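You operate a simulated robot arm through the tools that you are given. There is no shell and no other tool. Be economical: measure what you need, move in short steps, check, and stop when the job is done.

The job below is to be done with a simulated two-armed robot. You get a single attempt, and the scene is never put back.

## Task
Take the lid off the cream tub and lay it down on the top of the small table.

The check looks at the end state, three seconds after you hand in, the way a careful person would. Anything else that was tipped, shoved, dropped, spilled or broken makes it a failure. Lids that push on must go on centred and level and be pressed home; caps that screw on are set level and turned clockwise until they are tight.

## Robot
Two 7-joint arms with two-finger parallel grippers on one trunk, on a base that drives. Base frame: it is fixed to the floor where the robot stands at the start and does not move with it; the origin is under the middle of the robot, x ahead of it, y to its left, z up; the surface under the hand at the start is at about z = 0.76. Readings come in m, rad, newtons and seconds.
The left shoulder is at the start at [0.05, 0.177, 1.054], the right one opposite. With the tool pointing down near the work surface each hand reaches from about 0.22 to 0.7 m from the robot's upright axis, wherever it stands, measured 20 degrees to its own side. Payload 3.43 kg a hand.
Tool frame (each hand has its own): the origin (TCP) lies between the finger pads and is the grasp point; the fingertips stand 0.034 m ahead of it; z points along the fingers, y is the line along which they close. The gripper opens to 0.128 m. The fingers are 0.024 m wide and 0.012 m thick; the gripper's body (0.048 by 0.13 m) begins 0.096 m behind the TCP.
Orientation is told as [roll, pitch, yaw] about the base's x, y, z axes, in that order, counted from this pose: with the fingers straight down and closing along the base's y, the tool's x points along the base's -x, its y along +y and its z along -z.

## Interface
- The arms move only by the tool step_arm. It takes "left_rows", "right_rows" or both (then of equal length, played together; a hand with none holds still); each is a list of rows, each a list of 3 entries, a list of its own where there are three numbers: the shift along the tool's x, y, z in units of 25 mm (1.0 is 25 mm), then the turn, a rotation vector about the tool's x, y, z in units of 8 degrees (1.0 is 8 degrees), then the finger opening in m, from 0 to 0.128. In form: [[[x, y, z], [wx, wy, wz], hand], ...]. A call has 1 to 10 rows; each row shifts and turns the commanded pose from where the row before left it, along the tool's axes as they then stand. A call with a number of a shift or a turn outside -1 to 1 is refused whole. Rows are played at 5 a second. More than 0.05 m and 0.15 rad between two rows, or a gripper value outside its range, and nothing of the call is played. A pose out of reach is approached as far as the arm can. The call stops where the force on the tool passes 40 N (or 10 N more than at its start, if that is more) or the arm is blocked; 0.2 s more then pass. Each finger travels about 0.108 m/s and halts on what it meets, pressing with about 21 N; the grip force reading is that of the motor and also rises with nothing between the fingers. The clock runs only during rows and for 0.2 s after the last one: add rows that do not move to give the fingers time. It gives the time, the measured TCP pose, the force on the tool (base axes), the opening and the grip force at its end, in the units of the frame above (readings bear some noise), with the torque about the TCP (base axes, N m) and any sound that the robot's microphone picked up.
- Cameras (640 x 400 px; columns grow to the right, rows downward): "scene" is now at [0.1506, -0.0381, 1.2218]; the picture's right is [-0.43, -0.90, 0.00], its down [-0.47, 0.22, -0.85] and it looks along [0.77, -0.37, -0.52] (base axes); focal length 227 px, centre (320, 200). "left" rides on the left gripper at [0.076, 0.011, -0.16] in its tool frame; the picture's right is [-0.15, 0.99, 0.00], its down [-0.88, -0.13, -0.46] and it looks along [-0.45, -0.07, 0.89] (tool axes); focal length 234 px, centre (320, 200). "right" rides on the right gripper at [0.076, -0.011, -0.16] in its tool frame; the picture's right is [0.15, 0.99, 0.00], its down [-0.88, 0.13, -0.46] and it looks along [-0.45, 0.07, 0.89] (tool axes); focal length 234 px, centre (320, 200). There is no depth. A picture from a camera that has moved, and an enlarged one, comes with that camera's place and axes in the base frame and with its lens.
- get_image(camera): a new picture of that camera. It takes no simulated time.
- lift_body(by): slides the trunk up (or, below 0, down) by that many m; the arms and the scene camera ride with it, the base frame stays. It gives what a move gives, with no picture.
- drive_base(legs): drives the robot by 1 to 6 legs, each [ahead, turn to the left] in m and rad, along the robot's own axes; the way and the turn of a leg run together, so that a leg with both is an arc; at most 1.5 m and 3.142 rad a leg. The arms and the cameras ride along, it lands a little off, and it stops where it bumps. It gives what a move gives.
- head_to(pan, tilt): turns the head with the scene camera to pan (to the left, within 1.396 rad either way) and tilt (down, from -0.506 to 1.204), counted from straight ahead of the robot. It gives what a move gives.
- zoom(camera, box): a new picture of the part [left, top, right, bottom] of that camera's present view, enlarged. It takes no simulated time.
- finish_job(): hands the job in; it is judged then, once.

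Go step by step. Nothing tells you exact positions but the pictures and the camera data: compare them with the known pose of the tool, close in by small moves and look again before you grip or let go. The budget is 120 turns and 92 pictures, counting those below and the enlarged ones. Unless the task says otherwise, let go and move clear before handing in, and close with one line.

The tools are called after "Request:" as name(argument=value, ...) on one line, values as JSON. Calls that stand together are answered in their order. step_arm: Moves the arms, as the interface text tells. Its arguments: {"type":"object","properties":{"left_rows":{"type":"array"},"right_rows":{"type":"array"}},"required":[]} The other tools are called the same way: lift_body (by) slides the trunk up or down; drive_base (legs) drives the base; head_to (pan, tilt) turns the head that bears the scene camera; get_image (camera) takes a picture; zoom (camera, box) takes an enlarged picture of a part of a camera's view; finish_job () hands the job in.

At the start:

```text
t: 0.0
left_tcp_pos: [0.4406, -0.0173, 1.0884]
left_orientation: [0.0, 0.0, 0.002]
left_contact_force: [0.2, 0.1, -0.2]
left_moment: [0.01, 0.02, 0.03]
left_opening: 0.1281
left_gripper_force: 0.0
right_tcp_pos: [0.285, -0.3367, 1.121]
right_orientation: [0.0, 0.001, -0.003]
right_contact_force: [-1.0, -0.3, 0.0]
right_moment: [-0.01, 0.02, 0.03]
right_opening: 0.1281
right_gripper_force: 0.0
trunk travel left (down, up): [-0.225, 0.176]
robot x, y, heading: [0.0004, 0.0004, -0.001]
head pan, tilt: [-0.442, 0.55]
```

scene: 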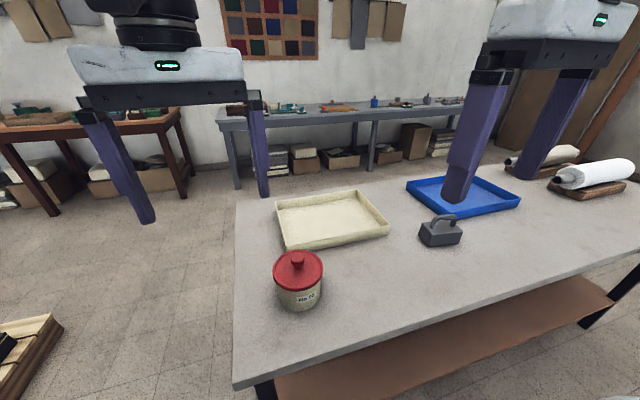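
right: 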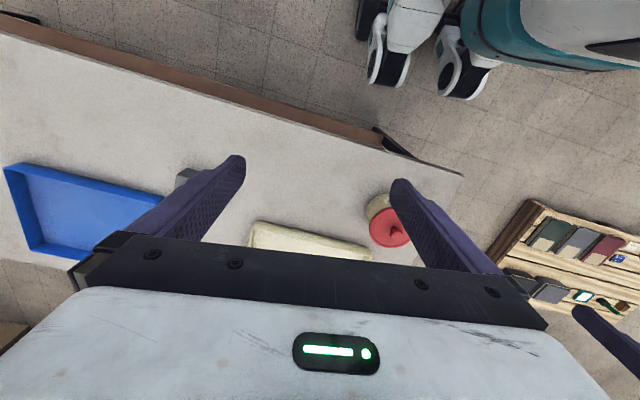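
left: 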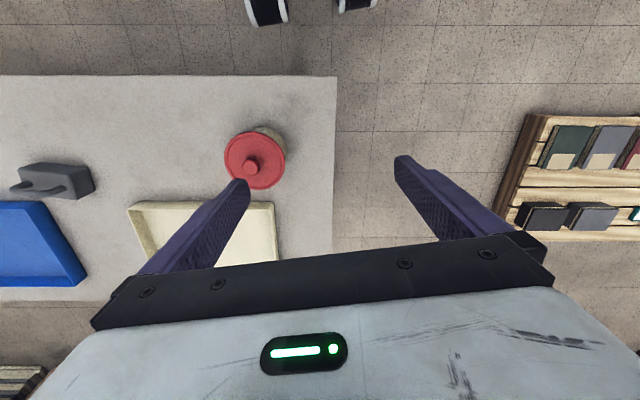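

I see a cream tub with a red knobbed lid on the near left part of the workbench. I still have to find the small table, so I'll look around with the head.

Request:
zoom(camera="scene", box=[240, 230, 360, 330])

Request:
head_to(pan=0.6, tilt=0.6)

Request:
get_image(camera="scene")

```text
4.00 times, centred on (300, 280) of scene
camera zoom: at [0.1506, -0.0381, 1.2218], right [-0.43, -0.9, 0.0], down [-0.47, 0.22, -0.85], along [0.77, -0.37, -0.52], focal length 908 px, centre (400, -120)
```

zoom: 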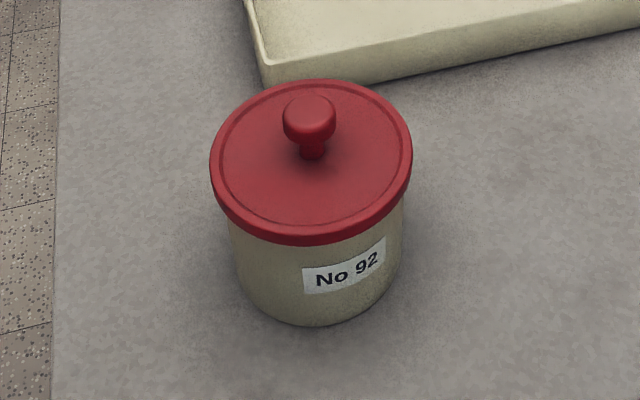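

```text
t: 1.3
left_tcp_pos: [0.4401, -0.0168, 1.0895]
left_orientation: [-0.001, -0.002, 0.003]
left_contact_force: [0.1, 0.2, 0.0]
left_moment: [0.01, 0.02, 0.01]
left_opening: 0.1279
left_gripper_force: 0.2
right_tcp_pos: [0.2845, -0.3362, 1.1194]
right_orientation: [0.002, 0.001, -0.004]
right_contact_force: [-0.2, 0.1, 0.5]
right_moment: [0.01, 0.01, -0.02]
right_opening: 0.128
right_gripper_force: 0.0
trunk travel left (down, up): [-0.225, 0.176]
robot x, y, heading: [0.0, -0.001, -0.001]
head pan, tilt: [0.6, 0.6]
```

```text
87 pictures are left
camera scene: at [0.1424, 0.0502, 1.2172], right [0.56, -0.83, 0.0], down [-0.47, -0.32, -0.83], along [0.68, 0.47, -0.56], focal length 227 px, centre (320, 200)
```

scene: 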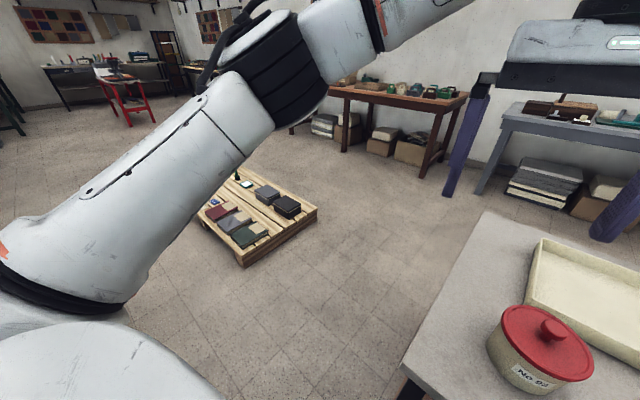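

There is a pallet ahead to the left, and a small red stand further off with things on it. I'll look closer at it and pan around further.

Request:
zoom(camera="scene", box=[0, 20, 200, 145])

Request:
head_to(pan=1.39, tilt=0.4)

Request:
get_image(camera="scene")

Request:
head_to(pan=-1.39, tilt=0.4)

Request:
get_image(camera="scene")

```text
3.20 times, centred on (100, 82) of scene
camera zoom: at [0.1424, 0.0502, 1.2172], right [0.56, -0.83, 0.0], down [-0.47, -0.32, -0.83], along [0.68, 0.47, -0.56], focal length 726 px, centre (1024, 576)
```

zoom: 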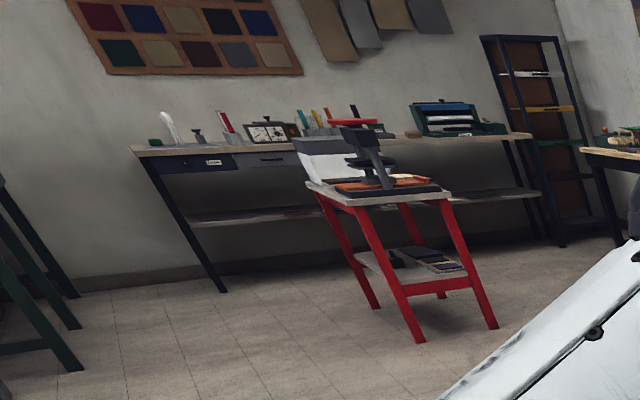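

```text
t: 2.4
left_tcp_pos: [0.44, -0.0173, 1.0892]
left_orientation: [0.001, 0.0, 0.003]
left_contact_force: [-0.3, -0.5, -0.1]
left_moment: [0.01, -0.01, -0.02]
left_opening: 0.128
left_gripper_force: 0.1
right_tcp_pos: [0.286, -0.3348, 1.1192]
right_orientation: [-0.001, -0.001, -0.001]
right_contact_force: [0.2, -0.9, 0.1]
right_moment: [0.0, 0.04, 0.02]
right_opening: 0.1278
right_gripper_force: 0.1
trunk travel left (down, up): [-0.225, 0.176]
robot x, y, heading: [-0.0009, -0.0007, -0.0]
head pan, tilt: [1.389, 0.4]
```

```text
85 pictures are left
camera scene: at [0.0862, 0.0914, 1.2354], right [0.98, -0.18, 0.0], down [-0.07, -0.38, -0.92], along [0.17, 0.91, -0.39], focal length 227 px, centre (320, 200)
```

scene: 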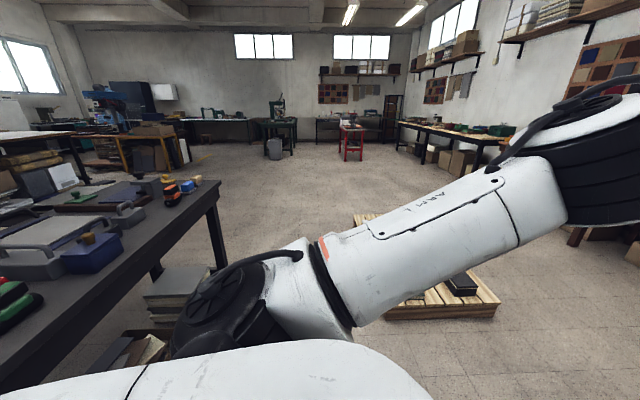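

```text
t: 4.9
left_tcp_pos: [0.4397, -0.0175, 1.0886]
left_orientation: [-0.002, 0.001, 0.002]
left_contact_force: [-0.3, 1.1, 0.2]
left_moment: [-0.03, -0.02, 0.0]
left_opening: 0.1282
left_gripper_force: 0.0
right_tcp_pos: [0.2863, -0.336, 1.1199]
right_orientation: [0.001, 0.002, -0.001]
right_contact_force: [0.2, 0.5, 0.1]
right_moment: [0.01, 0.0, 0.02]
right_opening: 0.1279
right_gripper_force: 0.1
trunk travel left (down, up): [-0.225, 0.176]
robot x, y, heading: [-0.0042, -0.0037, -0.001]
head pan, tilt: [-1.389, 0.4]
```

```text
84 pictures are left
camera scene: at [0.0862, -0.0908, 1.2355], right [-0.98, -0.18, 0.0], down [-0.07, 0.38, -0.92], along [0.17, -0.91, -0.39], focal length 227 px, centre (320, 200)
```

scene: 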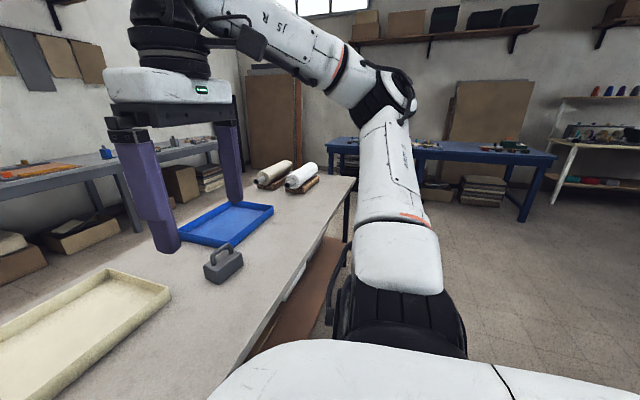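

No other small table shows on these sides, so it must be behind me, or else it's the distant red one. I put the tub at about (0.478, -0.143) with its knob at z≈0.87. I'll bring the left hand above the knob first.

Request:
step_arm(left_rows=[[[-0.3, -0.9, 0.3], [0, 0, 0], 0.07], [[-0.3, -0.9, 0.3], [0, 0, 0], 0.07], [[-0.3, -0.9, 0.3], [0, 0, 0], 0.07], [[-0.3, -0.9, 0.3], [0, 0, 0], 0.07], [[-0.3, -0.9, 0.3], [0, 0, 0], 0.07], [[0, -0.5, 0.5], [0, 0, 0], 0.07], [[0, 0, 0.6], [0, 0, 0], 0.07], [[0, 0, 0], [0, 0, 0], 0.07]])

Request:
head_to(pan=-0.44, tilt=0.7)

Request:
get_image(camera="scene")

Request:
get_image(camera="left")

```text
t: 6.9
left_tcp_pos: [0.4938, -0.0971, 1.0402]
left_orientation: [-0.032, 0.0, 0.057]
left_contact_force: [0.0, 0.4, 0.1]
left_moment: [-0.01, -0.02, 0.03]
left_opening: 0.07
left_gripper_force: 0.0
left hand out of reach, approached as far as the arm can: row 5, 6
right_tcp_pos: [0.2855, -0.3352, 1.1213]
right_orientation: [0.001, 0.001, -0.002]
right_contact_force: [0.3, 0.1, -0.7]
right_moment: [0.04, 0.0, 0.02]
right_opening: 0.128
right_gripper_force: 0.1
trunk travel left (down, up): [-0.225, 0.176]
robot x, y, heading: [-0.0018, -0.0023, -0.006]
head pan, tilt: [-1.389, 0.4]
stopped in row 8 (left hand): the arm was blocked; the commanded pose is now the measured one
```

```text
t: 8.1
left_tcp_pos: [0.4931, -0.0986, 1.0405]
left_orientation: [-0.033, -0.001, 0.054]
left_contact_force: [0.1, -0.5, 0.3]
left_moment: [0.02, -0.04, 0.01]
left_opening: 0.07
left_gripper_force: 0.0
right_tcp_pos: [0.2851, -0.3349, 1.1205]
right_orientation: [-0.001, 0.001, -0.002]
right_contact_force: [-0.2, -0.4, -0.2]
right_moment: [0.0, -0.03, 0.05]
right_opening: 0.1281
right_gripper_force: 0.1
trunk travel left (down, up): [-0.225, 0.176]
robot x, y, heading: [0.0019, 0.0021, 0.001]
head pan, tilt: [-0.44, 0.7]
```

```text
83 pictures are left
camera scene: at [0.1462, -0.0359, 1.2086], right [-0.43, -0.9, 0.0], down [-0.58, 0.27, -0.77], along [0.69, -0.33, -0.64], focal length 227 px, centre (320, 200)
```

scene: 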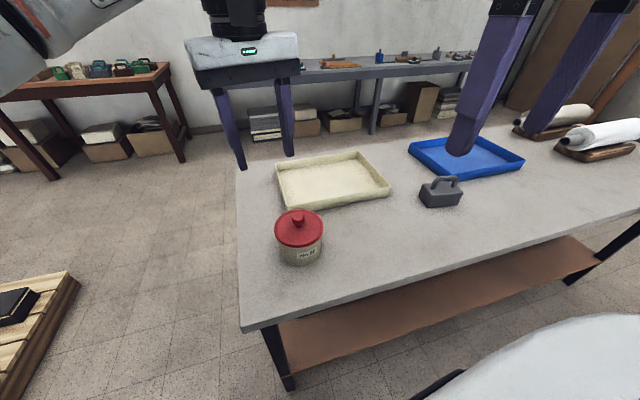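

```text
82 pictures are left
camera left: at [0.4143, -0.0872, 1.1992], right [0.09, 1.0, -0.03], down [0.89, -0.07, 0.46], along [0.46, -0.07, -0.89], focal length 234 px, centre (320, 200)
```

left: 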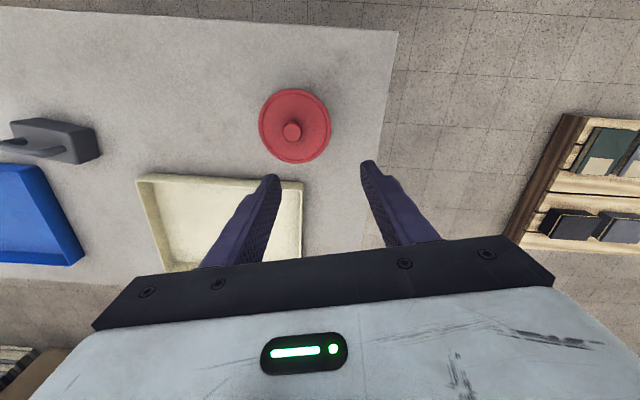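

The left arm can't reach that far across, and its camera confirms the knob at (0.474, -0.143). The right arm suits that spot, so I'll pull the left arm aside and then bring the right one over.

Request:
step_arm(left_rows=[[[0.4, 0.9, -0.4], [0, 0, 0], 0.07], [[0.4, 0.9, -0.4], [0, 0, 0], 0.07], [[0.4, 0.9, -0.4], [0, 0, 0], 0.07], [[0.4, 0.9, -0.4], [0, 0, 0], 0.07], [[0.4, 0.9, 0], [0, 0, 0], 0.07], [[0.4, 1, 0], [0, 0, 0], 0.07], [[0, 1, 0], [0, 0, 0], 0.07], [[0, 1, 0], [0, 0, 0], 0.07], [[0, 1, 0], [0, 0, 0], 0.07], [[0, 1, 0], [0, 0, 0], 0.07]])

Request:
step_arm(right_rows=[[[-0.9, 0.9, 0.5], [0, 0, 0], 0.07], [[-0.9, 0.9, 0.5], [0, 0, 0], 0.07], [[-0.9, 0.9, 0.5], [0, 0, 0], 0.07], [[-0.9, 0.9, 0.5], [0, 0, 0], 0.07], [[-0.9, 0.9, 0.5], [0, 0, 0], 0.07], [[-0.9, 0.9, 0.5], [0, 0, 0], 0.07], [[-0.9, 0.9, 0.5], [0, 0, 0], 0.07], [[-0.9, 0.9, 0.5], [0, 0, 0], 0.07], [[-0.3, 0.4, 0.5], [0, 0, 0], 0.07], [[0, 0, 0], [0, 0, 0], 0.07]])

Request:
get_image(camera="scene")

Request:
get_image(camera="right")

```text
t: 10.3
left_tcp_pos: [0.4183, 0.1348, 1.074]
left_orientation: [-0.03, -0.001, 0.05]
left_contact_force: [0.1, -0.5, 0.8]
left_moment: [-0.03, 0.05, 0.03]
left_opening: 0.0701
left_gripper_force: 0.0
right_tcp_pos: [0.2865, -0.3356, 1.1202]
right_orientation: [0.0, -0.001, -0.002]
right_contact_force: [0.6, -0.5, -0.6]
right_moment: [0.0, -0.02, 0.04]
right_opening: 0.1281
right_gripper_force: 0.1
trunk travel left (down, up): [-0.225, 0.176]
robot x, y, heading: [-0.0, 0.0007, -0.004]
head pan, tilt: [-0.44, 0.7]
```

```text
t: 12.5
left_tcp_pos: [0.4195, 0.134, 1.074]
left_orientation: [-0.028, -0.002, 0.052]
left_contact_force: [0.0, 0.5, -0.1]
left_moment: [-0.02, -0.02, 0.01]
left_opening: 0.07
left_gripper_force: 0.0
right_tcp_pos: [0.4631, -0.1606, 1.0195]
right_orientation: [0.002, -0.001, -0.007]
right_contact_force: [0.2, -0.2, 0.1]
right_moment: [-0.01, 0.0, 0.0]
right_opening: 0.0699
right_gripper_force: 0.0
right hand out of reach, approached as far as the arm can: row 8, 9
trunk travel left (down, up): [-0.225, 0.176]
robot x, y, heading: [-0.0003, -0.0022, -0.005]
head pan, tilt: [-0.44, 0.7]
```

```text
81 pictures are left
camera scene: at [0.1462, -0.0359, 1.2086], right [-0.43, -0.9, 0.0], down [-0.58, 0.27, -0.76], along [0.69, -0.33, -0.64], focal length 227 px, centre (320, 200)
```

scene: 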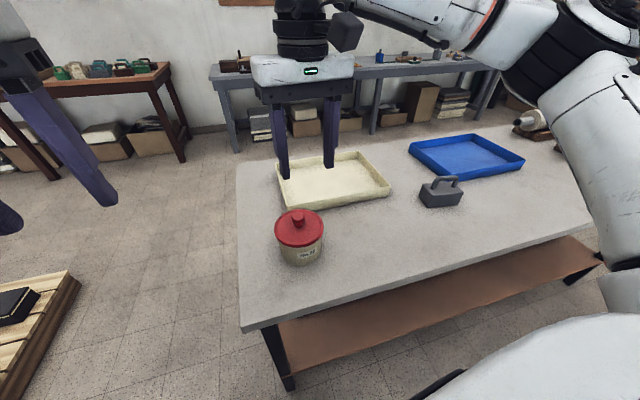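

```text
80 pictures are left
camera right: at [0.3875, -0.1712, 1.1798], right [-0.14, 0.99, 0.0], down [0.88, 0.12, 0.46], along [0.45, 0.07, -0.89], focal length 234 px, centre (320, 200)
```

right: 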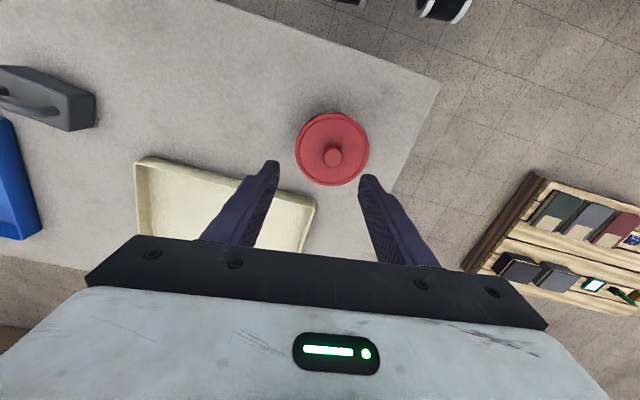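

The right hand is near the knob, which I now put at about (0.475, -0.140), but its reach is limited at this height. I'll lower the trunk a little and then centre over the knob.

Request:
lift_body(by=-0.07)

Request:
step_arm(right_rows=[[[-0.25, 0.4, 0], [0, 0, 0], 0.07], [[-0.2, 0.4, 0], [0, 0, 0], 0.07], [[0, 0, 0], [0, 0, 0], 0.07]])

Request:
get_image(camera="right")

Request:
zoom(camera="scene", box=[200, 100, 400, 300])

```text
t: 13.6
left_tcp_pos: [0.42, 0.1348, 1.0028]
left_orientation: [-0.029, -0.001, 0.052]
left_contact_force: [0.6, 0.0, 0.2]
left_moment: [-0.02, -0.03, 0.0]
left_opening: 0.0699
left_gripper_force: 0.1
right_tcp_pos: [0.4624, -0.1617, 0.9509]
right_orientation: [0.004, -0.001, -0.003]
right_contact_force: [0.6, -1.0, -0.1]
right_moment: [0.01, 0.0, -0.03]
right_opening: 0.0701
right_gripper_force: 0.0
trunk travel left (down, up): [-0.155, 0.246]
robot x, y, heading: [-0.0004, -0.0003, 0.001]
head pan, tilt: [-0.44, 0.7]
```

```text
t: 14.4
left_tcp_pos: [0.4189, 0.1351, 1.0022]
left_orientation: [-0.028, 0.0, 0.051]
left_contact_force: [-1.1, -0.4, 0.6]
left_moment: [0.0, 0.01, 0.03]
left_opening: 0.0701
left_gripper_force: 0.2
right_tcp_pos: [0.4636, -0.1607, 0.9505]
right_orientation: [0.002, -0.002, -0.006]
right_contact_force: [0.5, 0.0, -0.2]
right_moment: [-0.02, -0.02, 0.02]
right_opening: 0.07
right_gripper_force: 0.1
right hand out of reach, approached as far as the arm can: row 1, 2
trunk travel left (down, up): [-0.155, 0.246]
robot x, y, heading: [0.0028, 0.0003, -0.003]
head pan, tilt: [-0.44, 0.7]
```

```text
79 pictures are left
camera right: at [0.3874, -0.1711, 1.1098], right [-0.14, 0.99, 0.0], down [0.88, 0.12, 0.46], along [0.45, 0.07, -0.89], focal length 234 px, centre (320, 200)
```

right: 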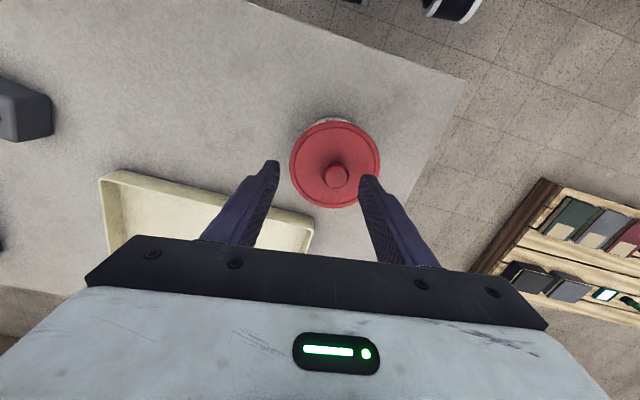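

```text
2.00 times, centred on (300, 200) of scene
camera zoom: at [0.1463, -0.0358, 1.1386], right [-0.43, -0.9, 0.0], down [-0.58, 0.27, -0.76], along [0.69, -0.33, -0.64], focal length 454 px, centre (360, 200)
```

zoom: 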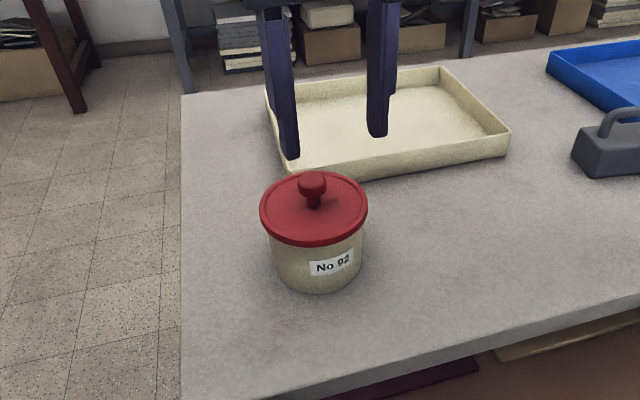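

The hand is in line with the knob but 15–20 mm short. Its reach should be better with the arm lower relative to the trunk, so I'll raise the trunk and lower the arm.

Request:
lift_body(by=0.1)

Request:
step_arm(right_rows=[[[0, 0, 0.9], [0, 0, 0], 0.07], [[0, 0, 0.9], [0, 0, 0], 0.07], [[0, 0, 0.9], [0, 0, 0], 0.07], [[0, 0, 0.9], [0, 0, 0], 0.07], [[-0.25, 0.4, 0], [0, 0, 0], 0.07], [[-0.25, 0.4, 0], [0, 0, 0], 0.07], [[0, 0, 0], [0, 0, 0], 0.07]])

Request:
get_image(camera="right")

```text
t: 15.7
left_tcp_pos: [0.4204, 0.1354, 1.103]
left_orientation: [-0.027, -0.005, 0.053]
left_contact_force: [0.5, -0.3, -0.4]
left_moment: [-0.01, -0.05, -0.03]
left_opening: 0.0695
left_gripper_force: 0.1
right_tcp_pos: [0.4629, -0.161, 1.0498]
right_orientation: [0.003, 0.0, -0.007]
right_contact_force: [0.0, 0.0, -0.8]
right_moment: [0.02, 0.0, 0.03]
right_opening: 0.0702
right_gripper_force: 0.0
trunk travel left (down, up): [-0.255, 0.146]
robot x, y, heading: [-0.0003, 0.0008, -0.003]
head pan, tilt: [-0.44, 0.7]
```

```text
t: 17.3
left_tcp_pos: [0.4203, 0.1345, 1.1023]
left_orientation: [-0.03, -0.001, 0.053]
left_contact_force: [-0.3, 0.5, -0.2]
left_moment: [0.02, 0.04, 0.0]
left_opening: 0.0702
left_gripper_force: 0.1
right_tcp_pos: [0.4719, -0.1482, 0.9604]
right_orientation: [0.002, -0.003, -0.006]
right_contact_force: [-0.3, -0.5, 0.3]
right_moment: [-0.01, 0.02, -0.01]
right_opening: 0.0701
right_gripper_force: 0.1
right hand out of reach, approached as far as the arm can: row 6
trunk travel left (down, up): [-0.255, 0.146]
robot x, y, heading: [0.0016, 0.0026, 0.003]
head pan, tilt: [-0.44, 0.7]
```

```text
77 pictures are left
camera right: at [0.3957, -0.158, 1.1202], right [-0.14, 0.99, 0.0], down [0.88, 0.12, 0.46], along [0.45, 0.07, -0.89], focal length 234 px, centre (320, 200)
```

right: 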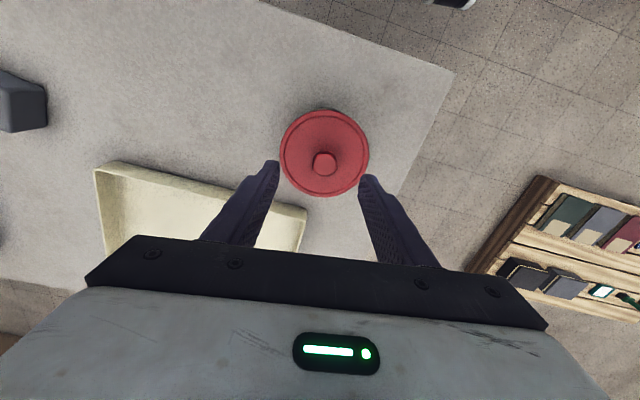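

I'm now within about 9 mm. I'll raise the trunk and lower the arm once more.

Request:
lift_body(by=0.07)

Request:
step_arm(right_rows=[[[0, 0, 0.9], [0, 0, 0], 0.07], [[0, 0, 0.9], [0, 0, 0], 0.07], [[0, 0, 0.9], [0, 0, 0], 0.07], [[-0.15, 0.35, 0.1], [0, 0, 0], 0.07], [[0, 0, 0], [0, 0, 0], 0.07]])

Request:
get_image(camera="right")

Request:
zoom(camera="scene", box=[200, 150, 400, 350])

```text
t: 18.4
left_tcp_pos: [0.4203, 0.135, 1.1735]
left_orientation: [-0.028, -0.001, 0.053]
left_contact_force: [0.1, -0.2, 0.2]
left_moment: [0.0, -0.03, 0.0]
left_opening: 0.0701
left_gripper_force: 0.1
right_tcp_pos: [0.471, -0.1484, 1.0303]
right_orientation: [0.003, -0.001, -0.007]
right_contact_force: [-0.4, -0.4, 0.9]
right_moment: [-0.02, 0.04, -0.01]
right_opening: 0.0702
right_gripper_force: 0.1
trunk travel left (down, up): [-0.325, 0.076]
robot x, y, heading: [0.0024, -0.0015, -0.004]
head pan, tilt: [-0.44, 0.7]
```

```text
t: 19.6
left_tcp_pos: [0.4202, 0.1342, 1.1737]
left_orientation: [-0.028, -0.002, 0.052]
left_contact_force: [0.0, -0.5, 0.2]
left_moment: [0.02, -0.01, 0.0]
left_opening: 0.0701
left_gripper_force: 0.0
right_tcp_pos: [0.4674, -0.1505, 0.9626]
right_orientation: [0.006, -0.006, -0.008]
right_contact_force: [-0.1, -0.4, -0.4]
right_moment: [0.03, -0.01, 0.0]
right_opening: 0.0701
right_gripper_force: 0.0
right hand out of reach, approached as far as the arm can: row 3, 4
trunk travel left (down, up): [-0.325, 0.076]
robot x, y, heading: [0.001, 0.0, -0.006]
head pan, tilt: [-0.44, 0.7]
```

```text
76 pictures are left
camera right: at [0.3916, -0.1613, 1.1227], right [-0.14, 0.99, 0.01], down [0.88, 0.12, 0.46], along [0.45, 0.07, -0.89], focal length 234 px, centre (320, 200)
```

right: 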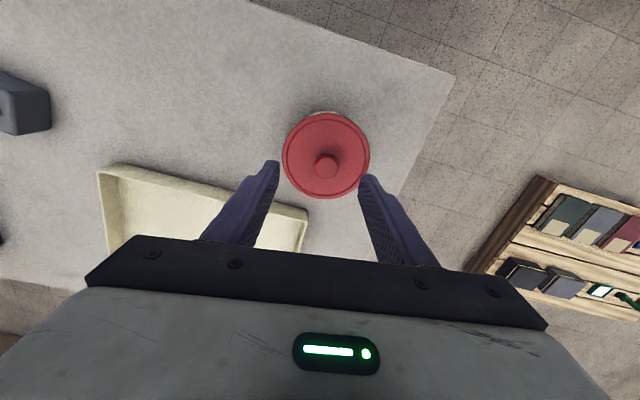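

```text
2.00 times, centred on (300, 250) of scene
camera zoom: at [0.1463, -0.0359, 1.3086], right [-0.43, -0.9, 0.0], down [-0.58, 0.27, -0.76], along [0.69, -0.33, -0.64], focal length 454 px, centre (360, 100)
```

zoom: 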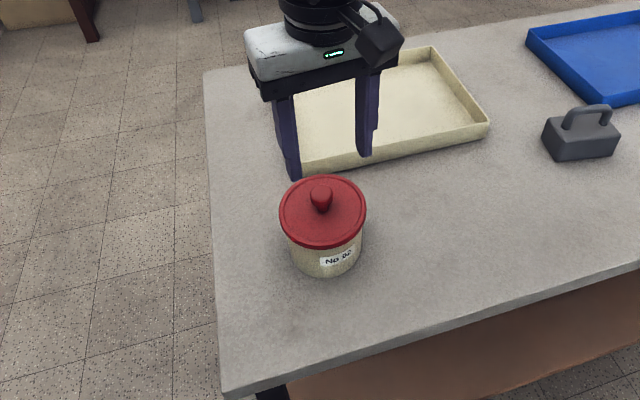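

This looks like a joint limit for the right arm in this sector. I'll turn the base left 0.3 rad so the tub sits further to the right arm's side. The hand clears the knob by about 40 mm.

Request:
drive_base(legs=[[0, 0.3]])

Request:
get_image(camera="right")

Request:
get_image(camera="scene")

```text
t: 21.0
left_tcp_pos: [0.3618, 0.2531, 1.1734]
left_orientation: [-0.029, -0.002, 0.35]
left_contact_force: [-0.1, 0.4, 0.5]
left_moment: [-0.02, 0.01, 0.0]
left_opening: 0.0701
left_gripper_force: 0.0
right_tcp_pos: [0.4899, -0.0055, 0.9635]
right_orientation: [0.005, -0.006, 0.293]
right_contact_force: [-0.2, 0.2, 0.4]
right_moment: [-0.05, 0.05, -0.04]
right_opening: 0.0701
right_gripper_force: 0.2
trunk travel left (down, up): [-0.325, 0.076]
robot x, y, heading: [-0.0004, -0.0015, 0.3]
head pan, tilt: [-0.44, 0.7]
```

```text
74 pictures are left
camera right: at [0.4219, -0.0383, 1.123], right [-0.43, 0.9, 0.0], down [0.8, 0.38, 0.46], along [0.41, 0.2, -0.89], focal length 234 px, centre (320, 200)
```

right: 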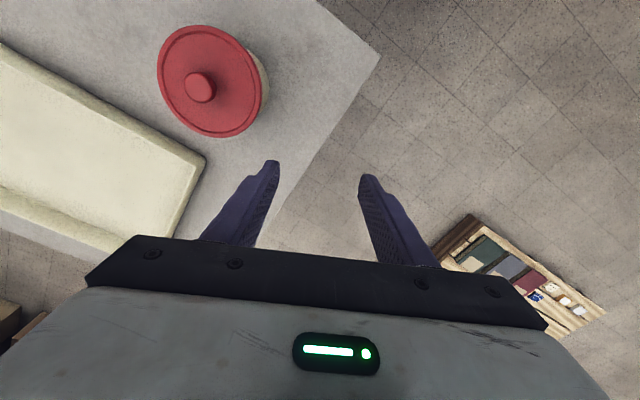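

```text
73 pictures are left
camera scene: at [0.1502, 0.0096, 1.3086], right [-0.14, -0.99, 0.0], down [-0.64, 0.09, -0.77], along [0.76, -0.11, -0.64], focal length 227 px, centre (320, 200)
```

scene: 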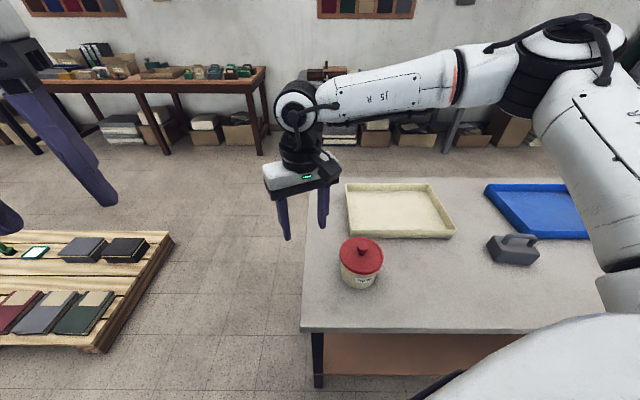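

The tub should now be well inside the right arm's area. I'll move the hand over to the knob at the same height.

Request:
step_arm(right_rows=[[[0.36, -0.83, 0], [0, 0, 0], 0.07], [[0.36, -0.83, 0], [0, 0, 0], 0.07], [[0.36, -0.83, 0], [0, 0, 0], 0.07], [[0.36, -0.83, 0], [0, 0, 0], 0.07], [[0.36, -0.83, 0], [0, 0, 0], 0.07], [[0.36, -0.83, 0], [0, 0, 0], 0.07], [[0, 0, 0], [0, 0, 0], 0.07]])

Request:
get_image(camera="right")

```text
t: 22.6
left_tcp_pos: [0.3623, 0.2542, 1.1739]
left_orientation: [-0.03, -0.002, 0.35]
left_contact_force: [-0.2, -0.2, -0.2]
left_moment: [0.01, 0.0, -0.03]
left_opening: 0.0701
left_gripper_force: 0.1
right_tcp_pos: [0.477, -0.1421, 0.9635]
right_orientation: [0.005, -0.002, 0.294]
right_contact_force: [0.0, -0.6, 0.6]
right_moment: [0.0, 0.0, 0.02]
right_opening: 0.07
right_gripper_force: 0.2
trunk travel left (down, up): [-0.325, 0.076]
robot x, y, heading: [0.0, 0.0009, 0.3]
head pan, tilt: [-0.44, 0.7]
```

```text
72 pictures are left
camera right: at [0.4072, -0.1748, 1.1226], right [-0.43, 0.9, 0.01], down [0.8, 0.38, 0.46], along [0.41, 0.2, -0.89], focal length 234 px, centre (320, 200)
```

right: 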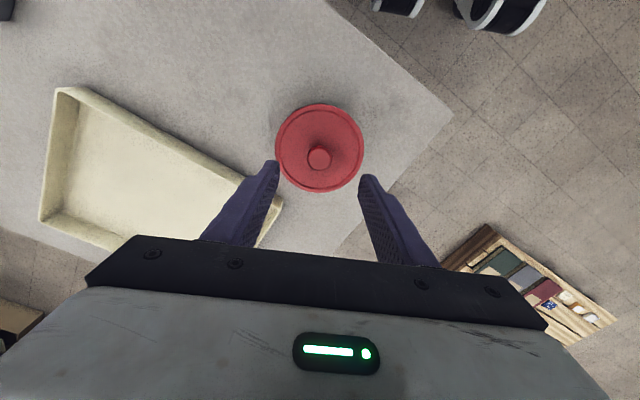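

I'm centred over the knob at (0.475, -0.141), so I'll descend partway and check.

Request:
step_arm(right_rows=[[[0, 0, 0.6], [0, 0, 0], 0.07], [[0, 0, 0.6], [0, 0, 0], 0.07], [[0, 0, 0.6], [0, 0, 0], 0.07], [[0, 0, 0.6], [0, 0, 0], 0.07], [[0, 0, 0], [0, 0, 0], 0.07]])

Request:
get_image(camera="right")

Request:
zoom(camera="scene", box=[280, 180, 440, 300])

```text
t: 23.8
left_tcp_pos: [0.3606, 0.2535, 1.1732]
left_orientation: [-0.028, -0.003, 0.35]
left_contact_force: [0.9, 0.2, 0.3]
left_moment: [0.01, -0.01, 0.0]
left_opening: 0.0703
left_gripper_force: 0.1
right_tcp_pos: [0.4757, -0.1412, 0.9034]
right_orientation: [0.007, -0.003, 0.293]
right_contact_force: [0.5, 1.5, -0.3]
right_moment: [0.01, 0.03, 0.0]
right_opening: 0.0703
right_gripper_force: 0.0
trunk travel left (down, up): [-0.325, 0.076]
robot x, y, heading: [-0.0009, 0.0013, 0.294]
head pan, tilt: [-0.44, 0.7]
```

```text
71 pictures are left
camera right: at [0.4061, -0.1736, 1.0619], right [-0.43, 0.9, 0.01], down [0.8, 0.38, 0.46], along [0.41, 0.2, -0.89], focal length 234 px, centre (320, 200)
```

right: 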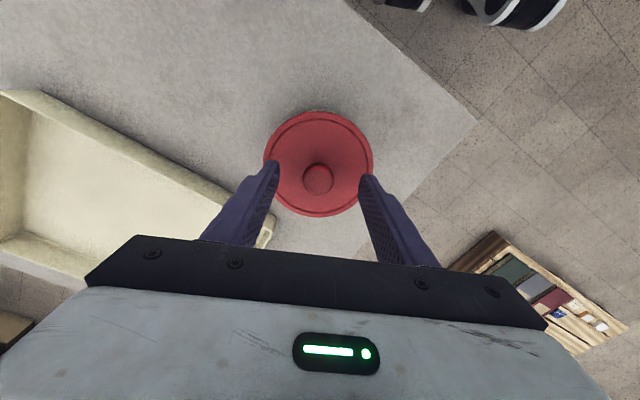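

```text
3.33 times, centred on (360, 240) of scene
camera zoom: at [0.1503, 0.0091, 1.3086], right [-0.14, -0.99, 0.0], down [-0.64, 0.09, -0.77], along [0.76, -0.11, -0.64], focal length 757 px, centre (187, 67)
```

zoom: 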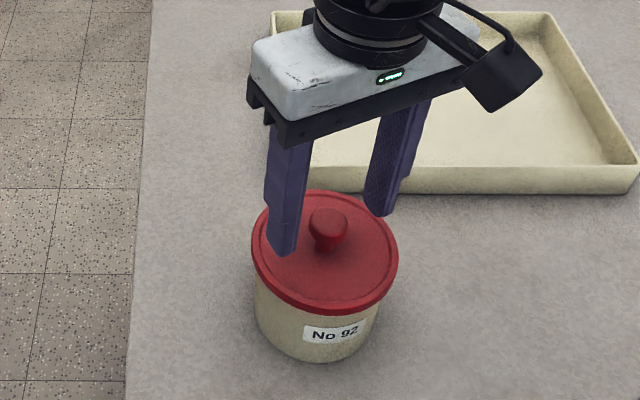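

The fingers straddle the knob evenly. I'll descend another 23 mm and close on it.

Request:
step_arm(right_rows=[[[0, 0, 0.46], [0, 0, 0], 0.07], [[0, 0, 0.46], [0, 0, 0], 0.07], [[0, 0, 0], [0, 0, 0], 0.07]])

Request:
zoom(camera="scene", box=[280, 180, 440, 300])

```text
t: 24.6
left_tcp_pos: [0.3607, 0.2537, 1.1727]
left_orientation: [-0.03, -0.004, 0.351]
left_contact_force: [-1.2, 0.1, 0.1]
left_moment: [0.0, 0.02, -0.03]
left_opening: 0.07
left_gripper_force: 0.1
right_tcp_pos: [0.4765, -0.14, 0.881]
right_orientation: [0.006, -0.006, 0.294]
right_contact_force: [0.6, -0.2, 1.2]
right_moment: [-0.08, 0.04, -0.01]
right_opening: 0.0699
right_gripper_force: 0.1
trunk travel left (down, up): [-0.325, 0.076]
robot x, y, heading: [0.0015, 0.0006, 0.303]
head pan, tilt: [-0.44, 0.7]
```

```text
3.33 times, centred on (360, 240) of scene
camera zoom: at [0.1502, 0.0091, 1.3087], right [-0.14, -0.99, 0.0], down [-0.64, 0.09, -0.77], along [0.76, -0.11, -0.64], focal length 757 px, centre (187, 67)
```

zoom: 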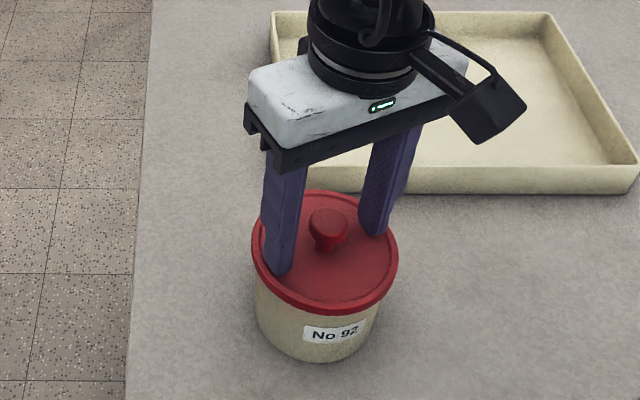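

The fingertips are just above the lid plate on either side of the knob, so I'll close.

Request:
step_arm(right_rows=[[[0, 0, 0], [0, 0, 0], 0.045], [[0, 0, 0], [0, 0, 0], 0.03], [[0, 0, 0], [0, 0, 0], 0.01], [[0, 0, 0], [0, 0, 0], 0.005], [[0, 0, 0], [0, 0, 0], 0.005]])

Request:
get_image(camera="right")

Request:
zoom(camera="scene", box=[280, 180, 440, 300])

```text
t: 25.8
left_tcp_pos: [0.3612, 0.2524, 1.1731]
left_orientation: [-0.029, -0.002, 0.351]
left_contact_force: [0.3, -1.1, -0.5]
left_moment: [-0.02, 0.0, -0.02]
left_opening: 0.0701
left_gripper_force: 0.1
right_tcp_pos: [0.4766, -0.1393, 0.8806]
right_orientation: [0.005, -0.007, 0.293]
right_contact_force: [2.2, -5.3, 4.4]
right_moment: [-0.15, -0.06, -0.01]
right_opening: 0.0263
right_gripper_force: 21.6
trunk travel left (down, up): [-0.325, 0.076]
robot x, y, heading: [-0.0005, -0.0029, 0.302]
head pan, tilt: [-0.44, 0.7]
```

```text
68 pictures are left
camera right: at [0.4067, -0.1734, 1.0395], right [-0.43, 0.9, 0.01], down [0.8, 0.38, 0.46], along [0.41, 0.2, -0.89], focal length 234 px, centre (320, 200)
```

right: 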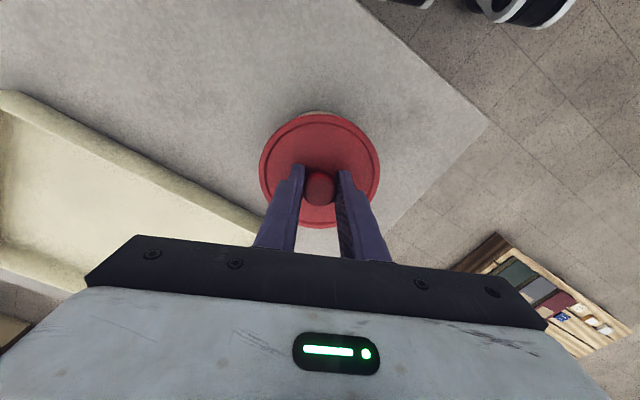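

```text
3.33 times, centred on (360, 240) of scene
camera zoom: at [0.1503, 0.0087, 1.3086], right [-0.14, -0.99, 0.0], down [-0.64, 0.09, -0.77], along [0.76, -0.11, -0.64], focal length 757 px, centre (187, 67)
```

zoom: 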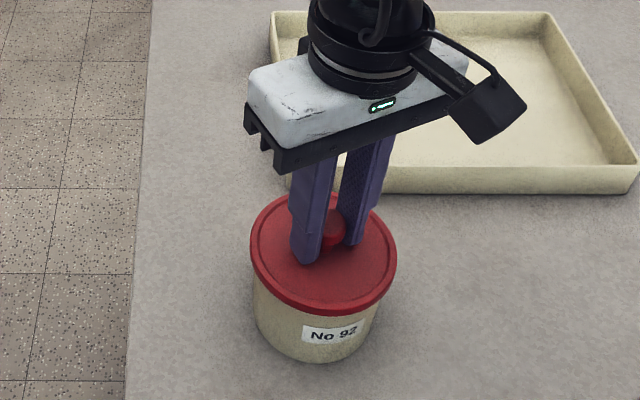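

The knob is gripped at 0.026 m opening, so I'll lift gently in small steps and watch whether the tub comes along.

Request:
step_arm(right_rows=[[[0, 0, -0.1], [0, 0, 0], 0.005], [[0, 0, -0.1], [0, 0, 0], 0.005], [[0, 0, -0.1], [0, 0, 0], 0.005], [[0, 0, 0], [0, 0, 0], 0.005]])

Request:
zoom(camera="scene", box=[280, 180, 440, 300])

```text
t: 26.8
left_tcp_pos: [0.3619, 0.2537, 1.1733]
left_orientation: [-0.031, -0.002, 0.35]
left_contact_force: [0.5, -0.4, -0.7]
left_moment: [0.03, -0.01, 0.02]
left_opening: 0.0699
left_gripper_force: 0.1
right_tcp_pos: [0.4755, -0.1407, 0.8874]
right_orientation: [0.005, -0.001, 0.292]
right_contact_force: [0.6, -0.3, -0.2]
right_moment: [-0.01, 0.04, 0.01]
right_opening: 0.0262
right_gripper_force: 20.8
trunk travel left (down, up): [-0.325, 0.076]
robot x, y, heading: [0.0013, 0.0023, 0.298]
head pan, tilt: [-0.44, 0.7]
heard: snap
```

```text
3.33 times, centred on (360, 240) of scene
camera zoom: at [0.1504, 0.009, 1.3086], right [-0.14, -0.99, 0.0], down [-0.64, 0.09, -0.76], along [0.76, -0.11, -0.64], focal length 757 px, centre (187, 67)
```

zoom: 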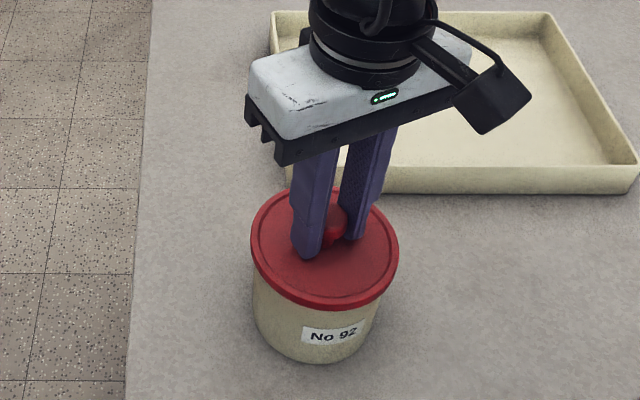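

A snap was heard, so the lid has popped free and the tub has stayed put. I'll keep lifting.

Request:
step_arm(right_rows=[[[0, 0, -0.3], [0, 0, 0], 0.005], [[0, 0, -0.4], [0, 0, 0], 0.005], [[0, 0, -0.6], [0, 0, 0], 0.005], [[0, 0, -0.8], [0, 0, 0], 0.005], [[0, 0, -0.8], [0, 0, 0], 0.005], [[0, 0, -0.8], [0, 0, 0], 0.005], [[0, 0, 0], [0, 0, 0], 0.005]])

Request:
get_image(camera="scene")

```text
t: 28.4
left_tcp_pos: [0.362, 0.253, 1.1734]
left_orientation: [-0.027, -0.003, 0.351]
left_contact_force: [-1.1, -0.3, 0.2]
left_moment: [0.02, 0.02, 0.01]
left_opening: 0.0698
left_gripper_force: 0.1
right_tcp_pos: [0.4759, -0.1419, 0.9796]
right_orientation: [0.006, -0.002, 0.292]
right_contact_force: [0.0, 0.1, -0.3]
right_moment: [-0.01, 0.0, 0.02]
right_opening: 0.0243
right_gripper_force: 21.4
trunk travel left (down, up): [-0.325, 0.076]
robot x, y, heading: [0.0008, -0.0029, 0.297]
head pan, tilt: [-0.44, 0.7]
```

```text
65 pictures are left
camera scene: at [0.1505, 0.009, 1.3086], right [-0.14, -0.99, 0.0], down [-0.64, 0.09, -0.76], along [0.76, -0.11, -0.64], focal length 227 px, centre (320, 200)
```

scene: 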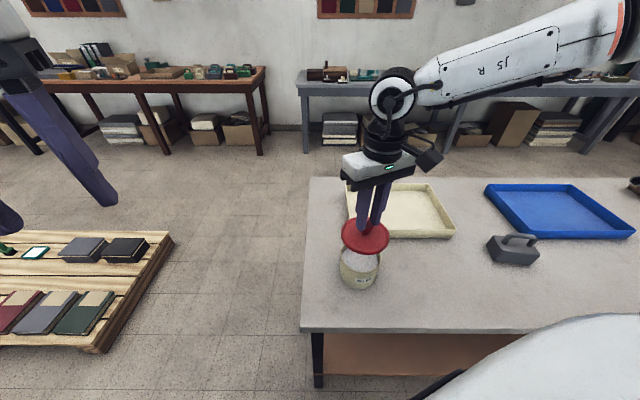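

The lid is off and the tub is standing still. The opening shrank slightly, so I'll check the grip.

Request:
zoom(camera="scene", box=[310, 170, 430, 300])

Request:
get_image(camera="right")

```text
3.08 times, centred on (370, 235) of scene
camera zoom: at [0.1505, 0.009, 1.3086], right [-0.14, -0.99, 0.0], down [-0.64, 0.09, -0.76], along [0.76, -0.11, -0.64], focal length 699 px, centre (166, 92)
```

zoom: 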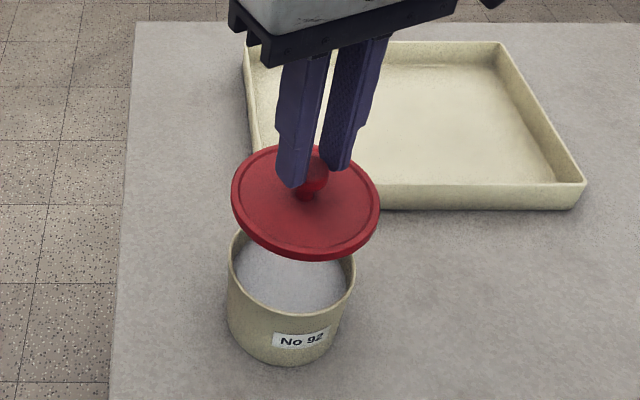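

```text
63 pictures are left
camera right: at [0.4066, -0.1738, 1.139], right [-0.43, 0.9, 0.01], down [0.8, 0.38, 0.46], along [0.41, 0.2, -0.89], focal length 234 px, centre (320, 200)
```

right: 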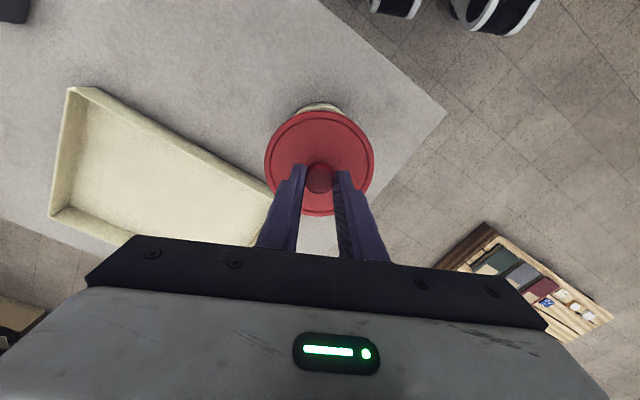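

The lid came free but the knob slipped several mm towards the fingertips, which is too loose for a drive. I'll set the lid back on the tub's rim without pressing, regrip deeper, and go on from there.

Request:
step_arm(right_rows=[[[0, 0, 0.7], [0, 0, 0], 0.005], [[0, 0, 0.7], [0, 0, 0], 0.005], [[0, 0, 0.7], [0, 0, 0], 0.005], [[0, 0, 0.6], [0, 0, 0], 0.005], [[0, 0, 0], [0, 0, 0], 0.005]])

Request:
zoom(camera="scene", box=[310, 170, 430, 300])

```text
t: 29.6
left_tcp_pos: [0.3606, 0.2541, 1.1731]
left_orientation: [-0.03, -0.001, 0.351]
left_contact_force: [1.0, 0.1, 0.0]
left_moment: [0.01, -0.01, 0.01]
left_opening: 0.0699
left_gripper_force: 0.1
right_tcp_pos: [0.4757, -0.1397, 0.9129]
right_orientation: [0.004, -0.003, 0.293]
right_contact_force: [0.4, -0.9, -0.2]
right_moment: [-0.01, 0.0, -0.02]
right_opening: 0.0247
right_gripper_force: 21.2
trunk travel left (down, up): [-0.325, 0.076]
robot x, y, heading: [-0.0008, 0.0022, 0.297]
head pan, tilt: [-0.44, 0.7]
```

```text
3.08 times, centred on (370, 235) of scene
camera zoom: at [0.1503, 0.009, 1.3086], right [-0.14, -0.99, 0.0], down [-0.64, 0.09, -0.77], along [0.76, -0.11, -0.64], focal length 699 px, centre (166, 92)
```

zoom: 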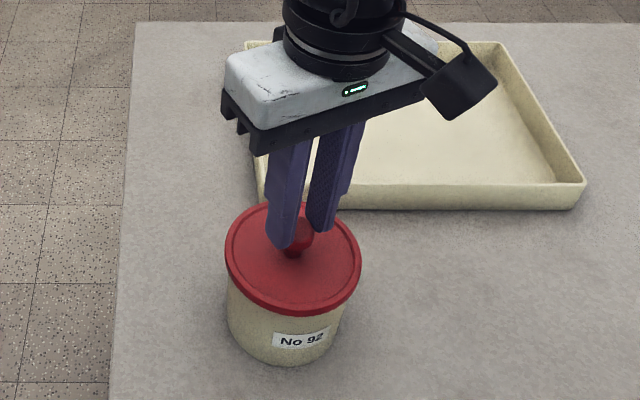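

It is nearly seated. I'll step down in 2 mm steps while watching the force.

Request:
step_arm(right_rows=[[[0, 0, 0.1], [0, 0, 0], 0.005], [[0, 0, 0.1], [0, 0, 0], 0.005], [[0, 0, 0], [0, 0, 0], 0.005]])

Request:
zoom(camera="scene", box=[310, 190, 410, 290])

```text
t: 30.4
left_tcp_pos: [0.361, 0.2531, 1.1728]
left_orientation: [-0.03, -0.002, 0.35]
left_contact_force: [0.2, 0.2, -1.1]
left_moment: [0.0, -0.02, 0.0]
left_opening: 0.0701
left_gripper_force: 0.1
right_tcp_pos: [0.4766, -0.1397, 0.9065]
right_orientation: [0.004, -0.002, 0.293]
right_contact_force: [0.5, -0.4, -0.1]
right_moment: [-0.01, 0.02, -0.02]
right_opening: 0.0243
right_gripper_force: 20.7
trunk travel left (down, up): [-0.325, 0.076]
robot x, y, heading: [-0.0032, -0.0009, 0.299]
head pan, tilt: [-0.44, 0.7]
```

```text
4.00 times, centred on (360, 240) of scene
camera zoom: at [0.1504, 0.0091, 1.3086], right [-0.14, -0.99, 0.0], down [-0.64, 0.09, -0.76], along [0.76, -0.11, -0.64], focal length 908 px, centre (160, 40)
```

zoom: 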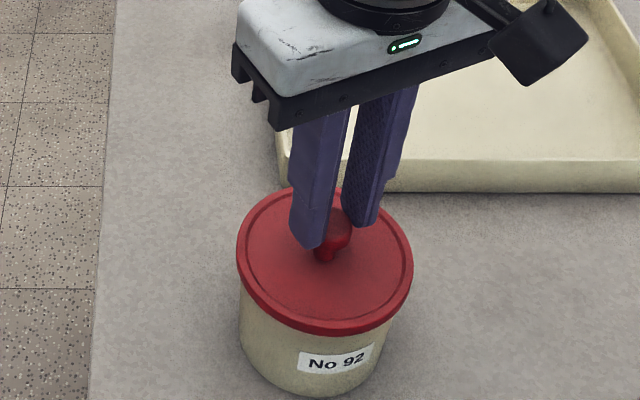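

Request:
step_arm(right_rows=[[[0, 0, 0.1], [0, 0, 0], 0.005], [[0, 0, 0], [0, 0, 0], 0.005]])

Request:
step_arm(right_rows=[[[0, 0, 0.1], [0, 0, 0], 0.005], [[0, 0, 0], [0, 0, 0], 0.005]])

Request:
zoom(camera="scene", box=[310, 190, 410, 290])

```text
t: 31.0
left_tcp_pos: [0.3619, 0.2531, 1.1745]
left_orientation: [-0.03, -0.002, 0.35]
left_contact_force: [0.3, -1.3, -0.4]
left_moment: [-0.02, -0.01, -0.01]
left_opening: 0.07
left_gripper_force: 0.2
right_tcp_pos: [0.4765, -0.1402, 0.9034]
right_orientation: [0.007, -0.004, 0.293]
right_contact_force: [-0.9, 0.2, -0.5]
right_moment: [-0.01, -0.01, 0.04]
right_opening: 0.0244
right_gripper_force: 21.0
trunk travel left (down, up): [-0.325, 0.076]
robot x, y, heading: [0.0019, 0.0021, 0.3]
head pan, tilt: [-0.44, 0.7]
```

```text
t: 31.6
left_tcp_pos: [0.3605, 0.2532, 1.1746]
left_orientation: [-0.028, -0.004, 0.35]
left_contact_force: [-0.1, -0.4, 0.4]
left_moment: [0.0, -0.01, 0.0]
left_opening: 0.0702
left_gripper_force: 0.1
right_tcp_pos: [0.4752, -0.1399, 0.9049]
right_orientation: [0.005, -0.007, 0.293]
right_contact_force: [-3.6, -5.0, 18.4]
right_moment: [-0.21, 0.26, -0.02]
right_opening: 0.0242
right_gripper_force: 21.0
trunk travel left (down, up): [-0.325, 0.076]
robot x, y, heading: [0.0016, -0.0015, 0.299]
head pan, tilt: [-0.44, 0.7]
heard: snap
```

```text
4.00 times, centred on (360, 240) of scene
camera zoom: at [0.1487, 0.0089, 1.3091], right [-0.14, -0.99, 0.0], down [-0.64, 0.09, -0.77], along [0.76, -0.11, -0.64], focal length 908 px, centre (160, 40)
```

zoom: 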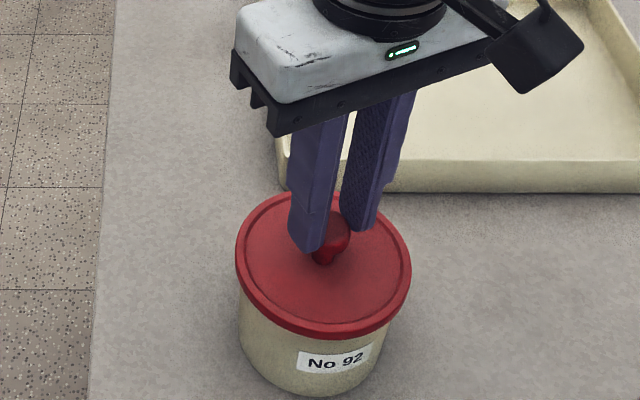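

The lid snapped back on, which does no harm. I'll open, go down deeper until the tips nearly touch the lid plate, and regrip.

Request:
step_arm(right_rows=[[[0, 0, 0], [0, 0, 0], 0.05], [[0, 0, 0], [0, 0, 0], 0.06], [[0, 0, 0.4], [0, 0, 0], 0.06], [[0, 0, 0.4], [0, 0, 0], 0.06], [[0, 0, 0.2], [0, 0, 0], 0.06], [[0, 0, 0], [0, 0, 0], 0.06]])

Request:
step_arm(right_rows=[[[0, 0, 0.1], [0, 0, 0], 0.06], [[0, 0, 0], [0, 0, 0], 0.06]])

Request:
zoom(camera="scene", box=[310, 190, 410, 290])

```text
t: 33.0
left_tcp_pos: [0.3601, 0.2531, 1.1749]
left_orientation: [-0.03, -0.003, 0.35]
left_contact_force: [0.2, -0.1, -0.8]
left_moment: [0.01, 0.03, 0.0]
left_opening: 0.0702
left_gripper_force: 0.1
right_tcp_pos: [0.4766, -0.1406, 0.8787]
right_orientation: [0.005, -0.011, 0.293]
right_contact_force: [-1.4, -7.6, 30.8]
right_moment: [-0.63, 0.08, -0.02]
right_opening: 0.0602
right_gripper_force: 0.0
trunk travel left (down, up): [-0.325, 0.076]
robot x, y, heading: [0.0018, 0.0009, 0.296]
head pan, tilt: [-0.44, 0.7]
```

```text
t: 33.3
left_tcp_pos: [0.36, 0.254, 1.1743]
left_orientation: [-0.03, -0.002, 0.35]
left_contact_force: [-0.4, 0.5, 1.1]
left_moment: [0.01, 0.05, 0.01]
left_opening: 0.0701
left_gripper_force: 0.1
right_tcp_pos: [0.476, -0.1392, 0.8795]
right_orientation: [0.002, -0.012, 0.292]
right_contact_force: [-8.0, -4.0, 22.1]
right_moment: [-0.38, 0.33, 0.0]
right_opening: 0.0601
right_gripper_force: 0.3
trunk travel left (down, up): [-0.325, 0.076]
robot x, y, heading: [-0.0018, -0.001, 0.296]
head pan, tilt: [-0.44, 0.7]
stopped in row 1 (right hand): the force on the tool passed its limit at 44 N (the readings are from after the stop); the commanded pose is now the measured one
```

```text
4.00 times, centred on (360, 240) of scene
camera zoom: at [0.1481, 0.009, 1.3088], right [-0.14, -0.99, 0.0], down [-0.64, 0.09, -0.77], along [0.76, -0.11, -0.64], focal length 908 px, centre (160, 40)
```

zoom: 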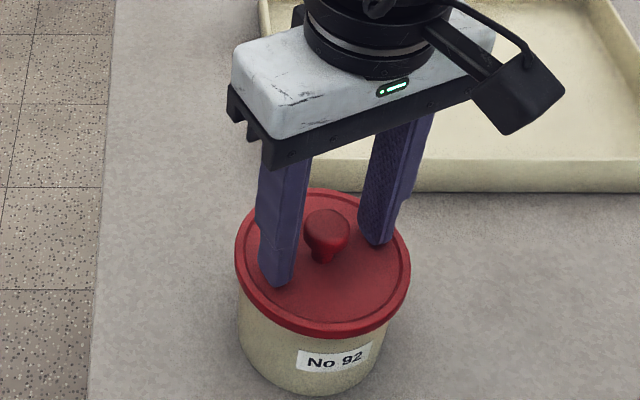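

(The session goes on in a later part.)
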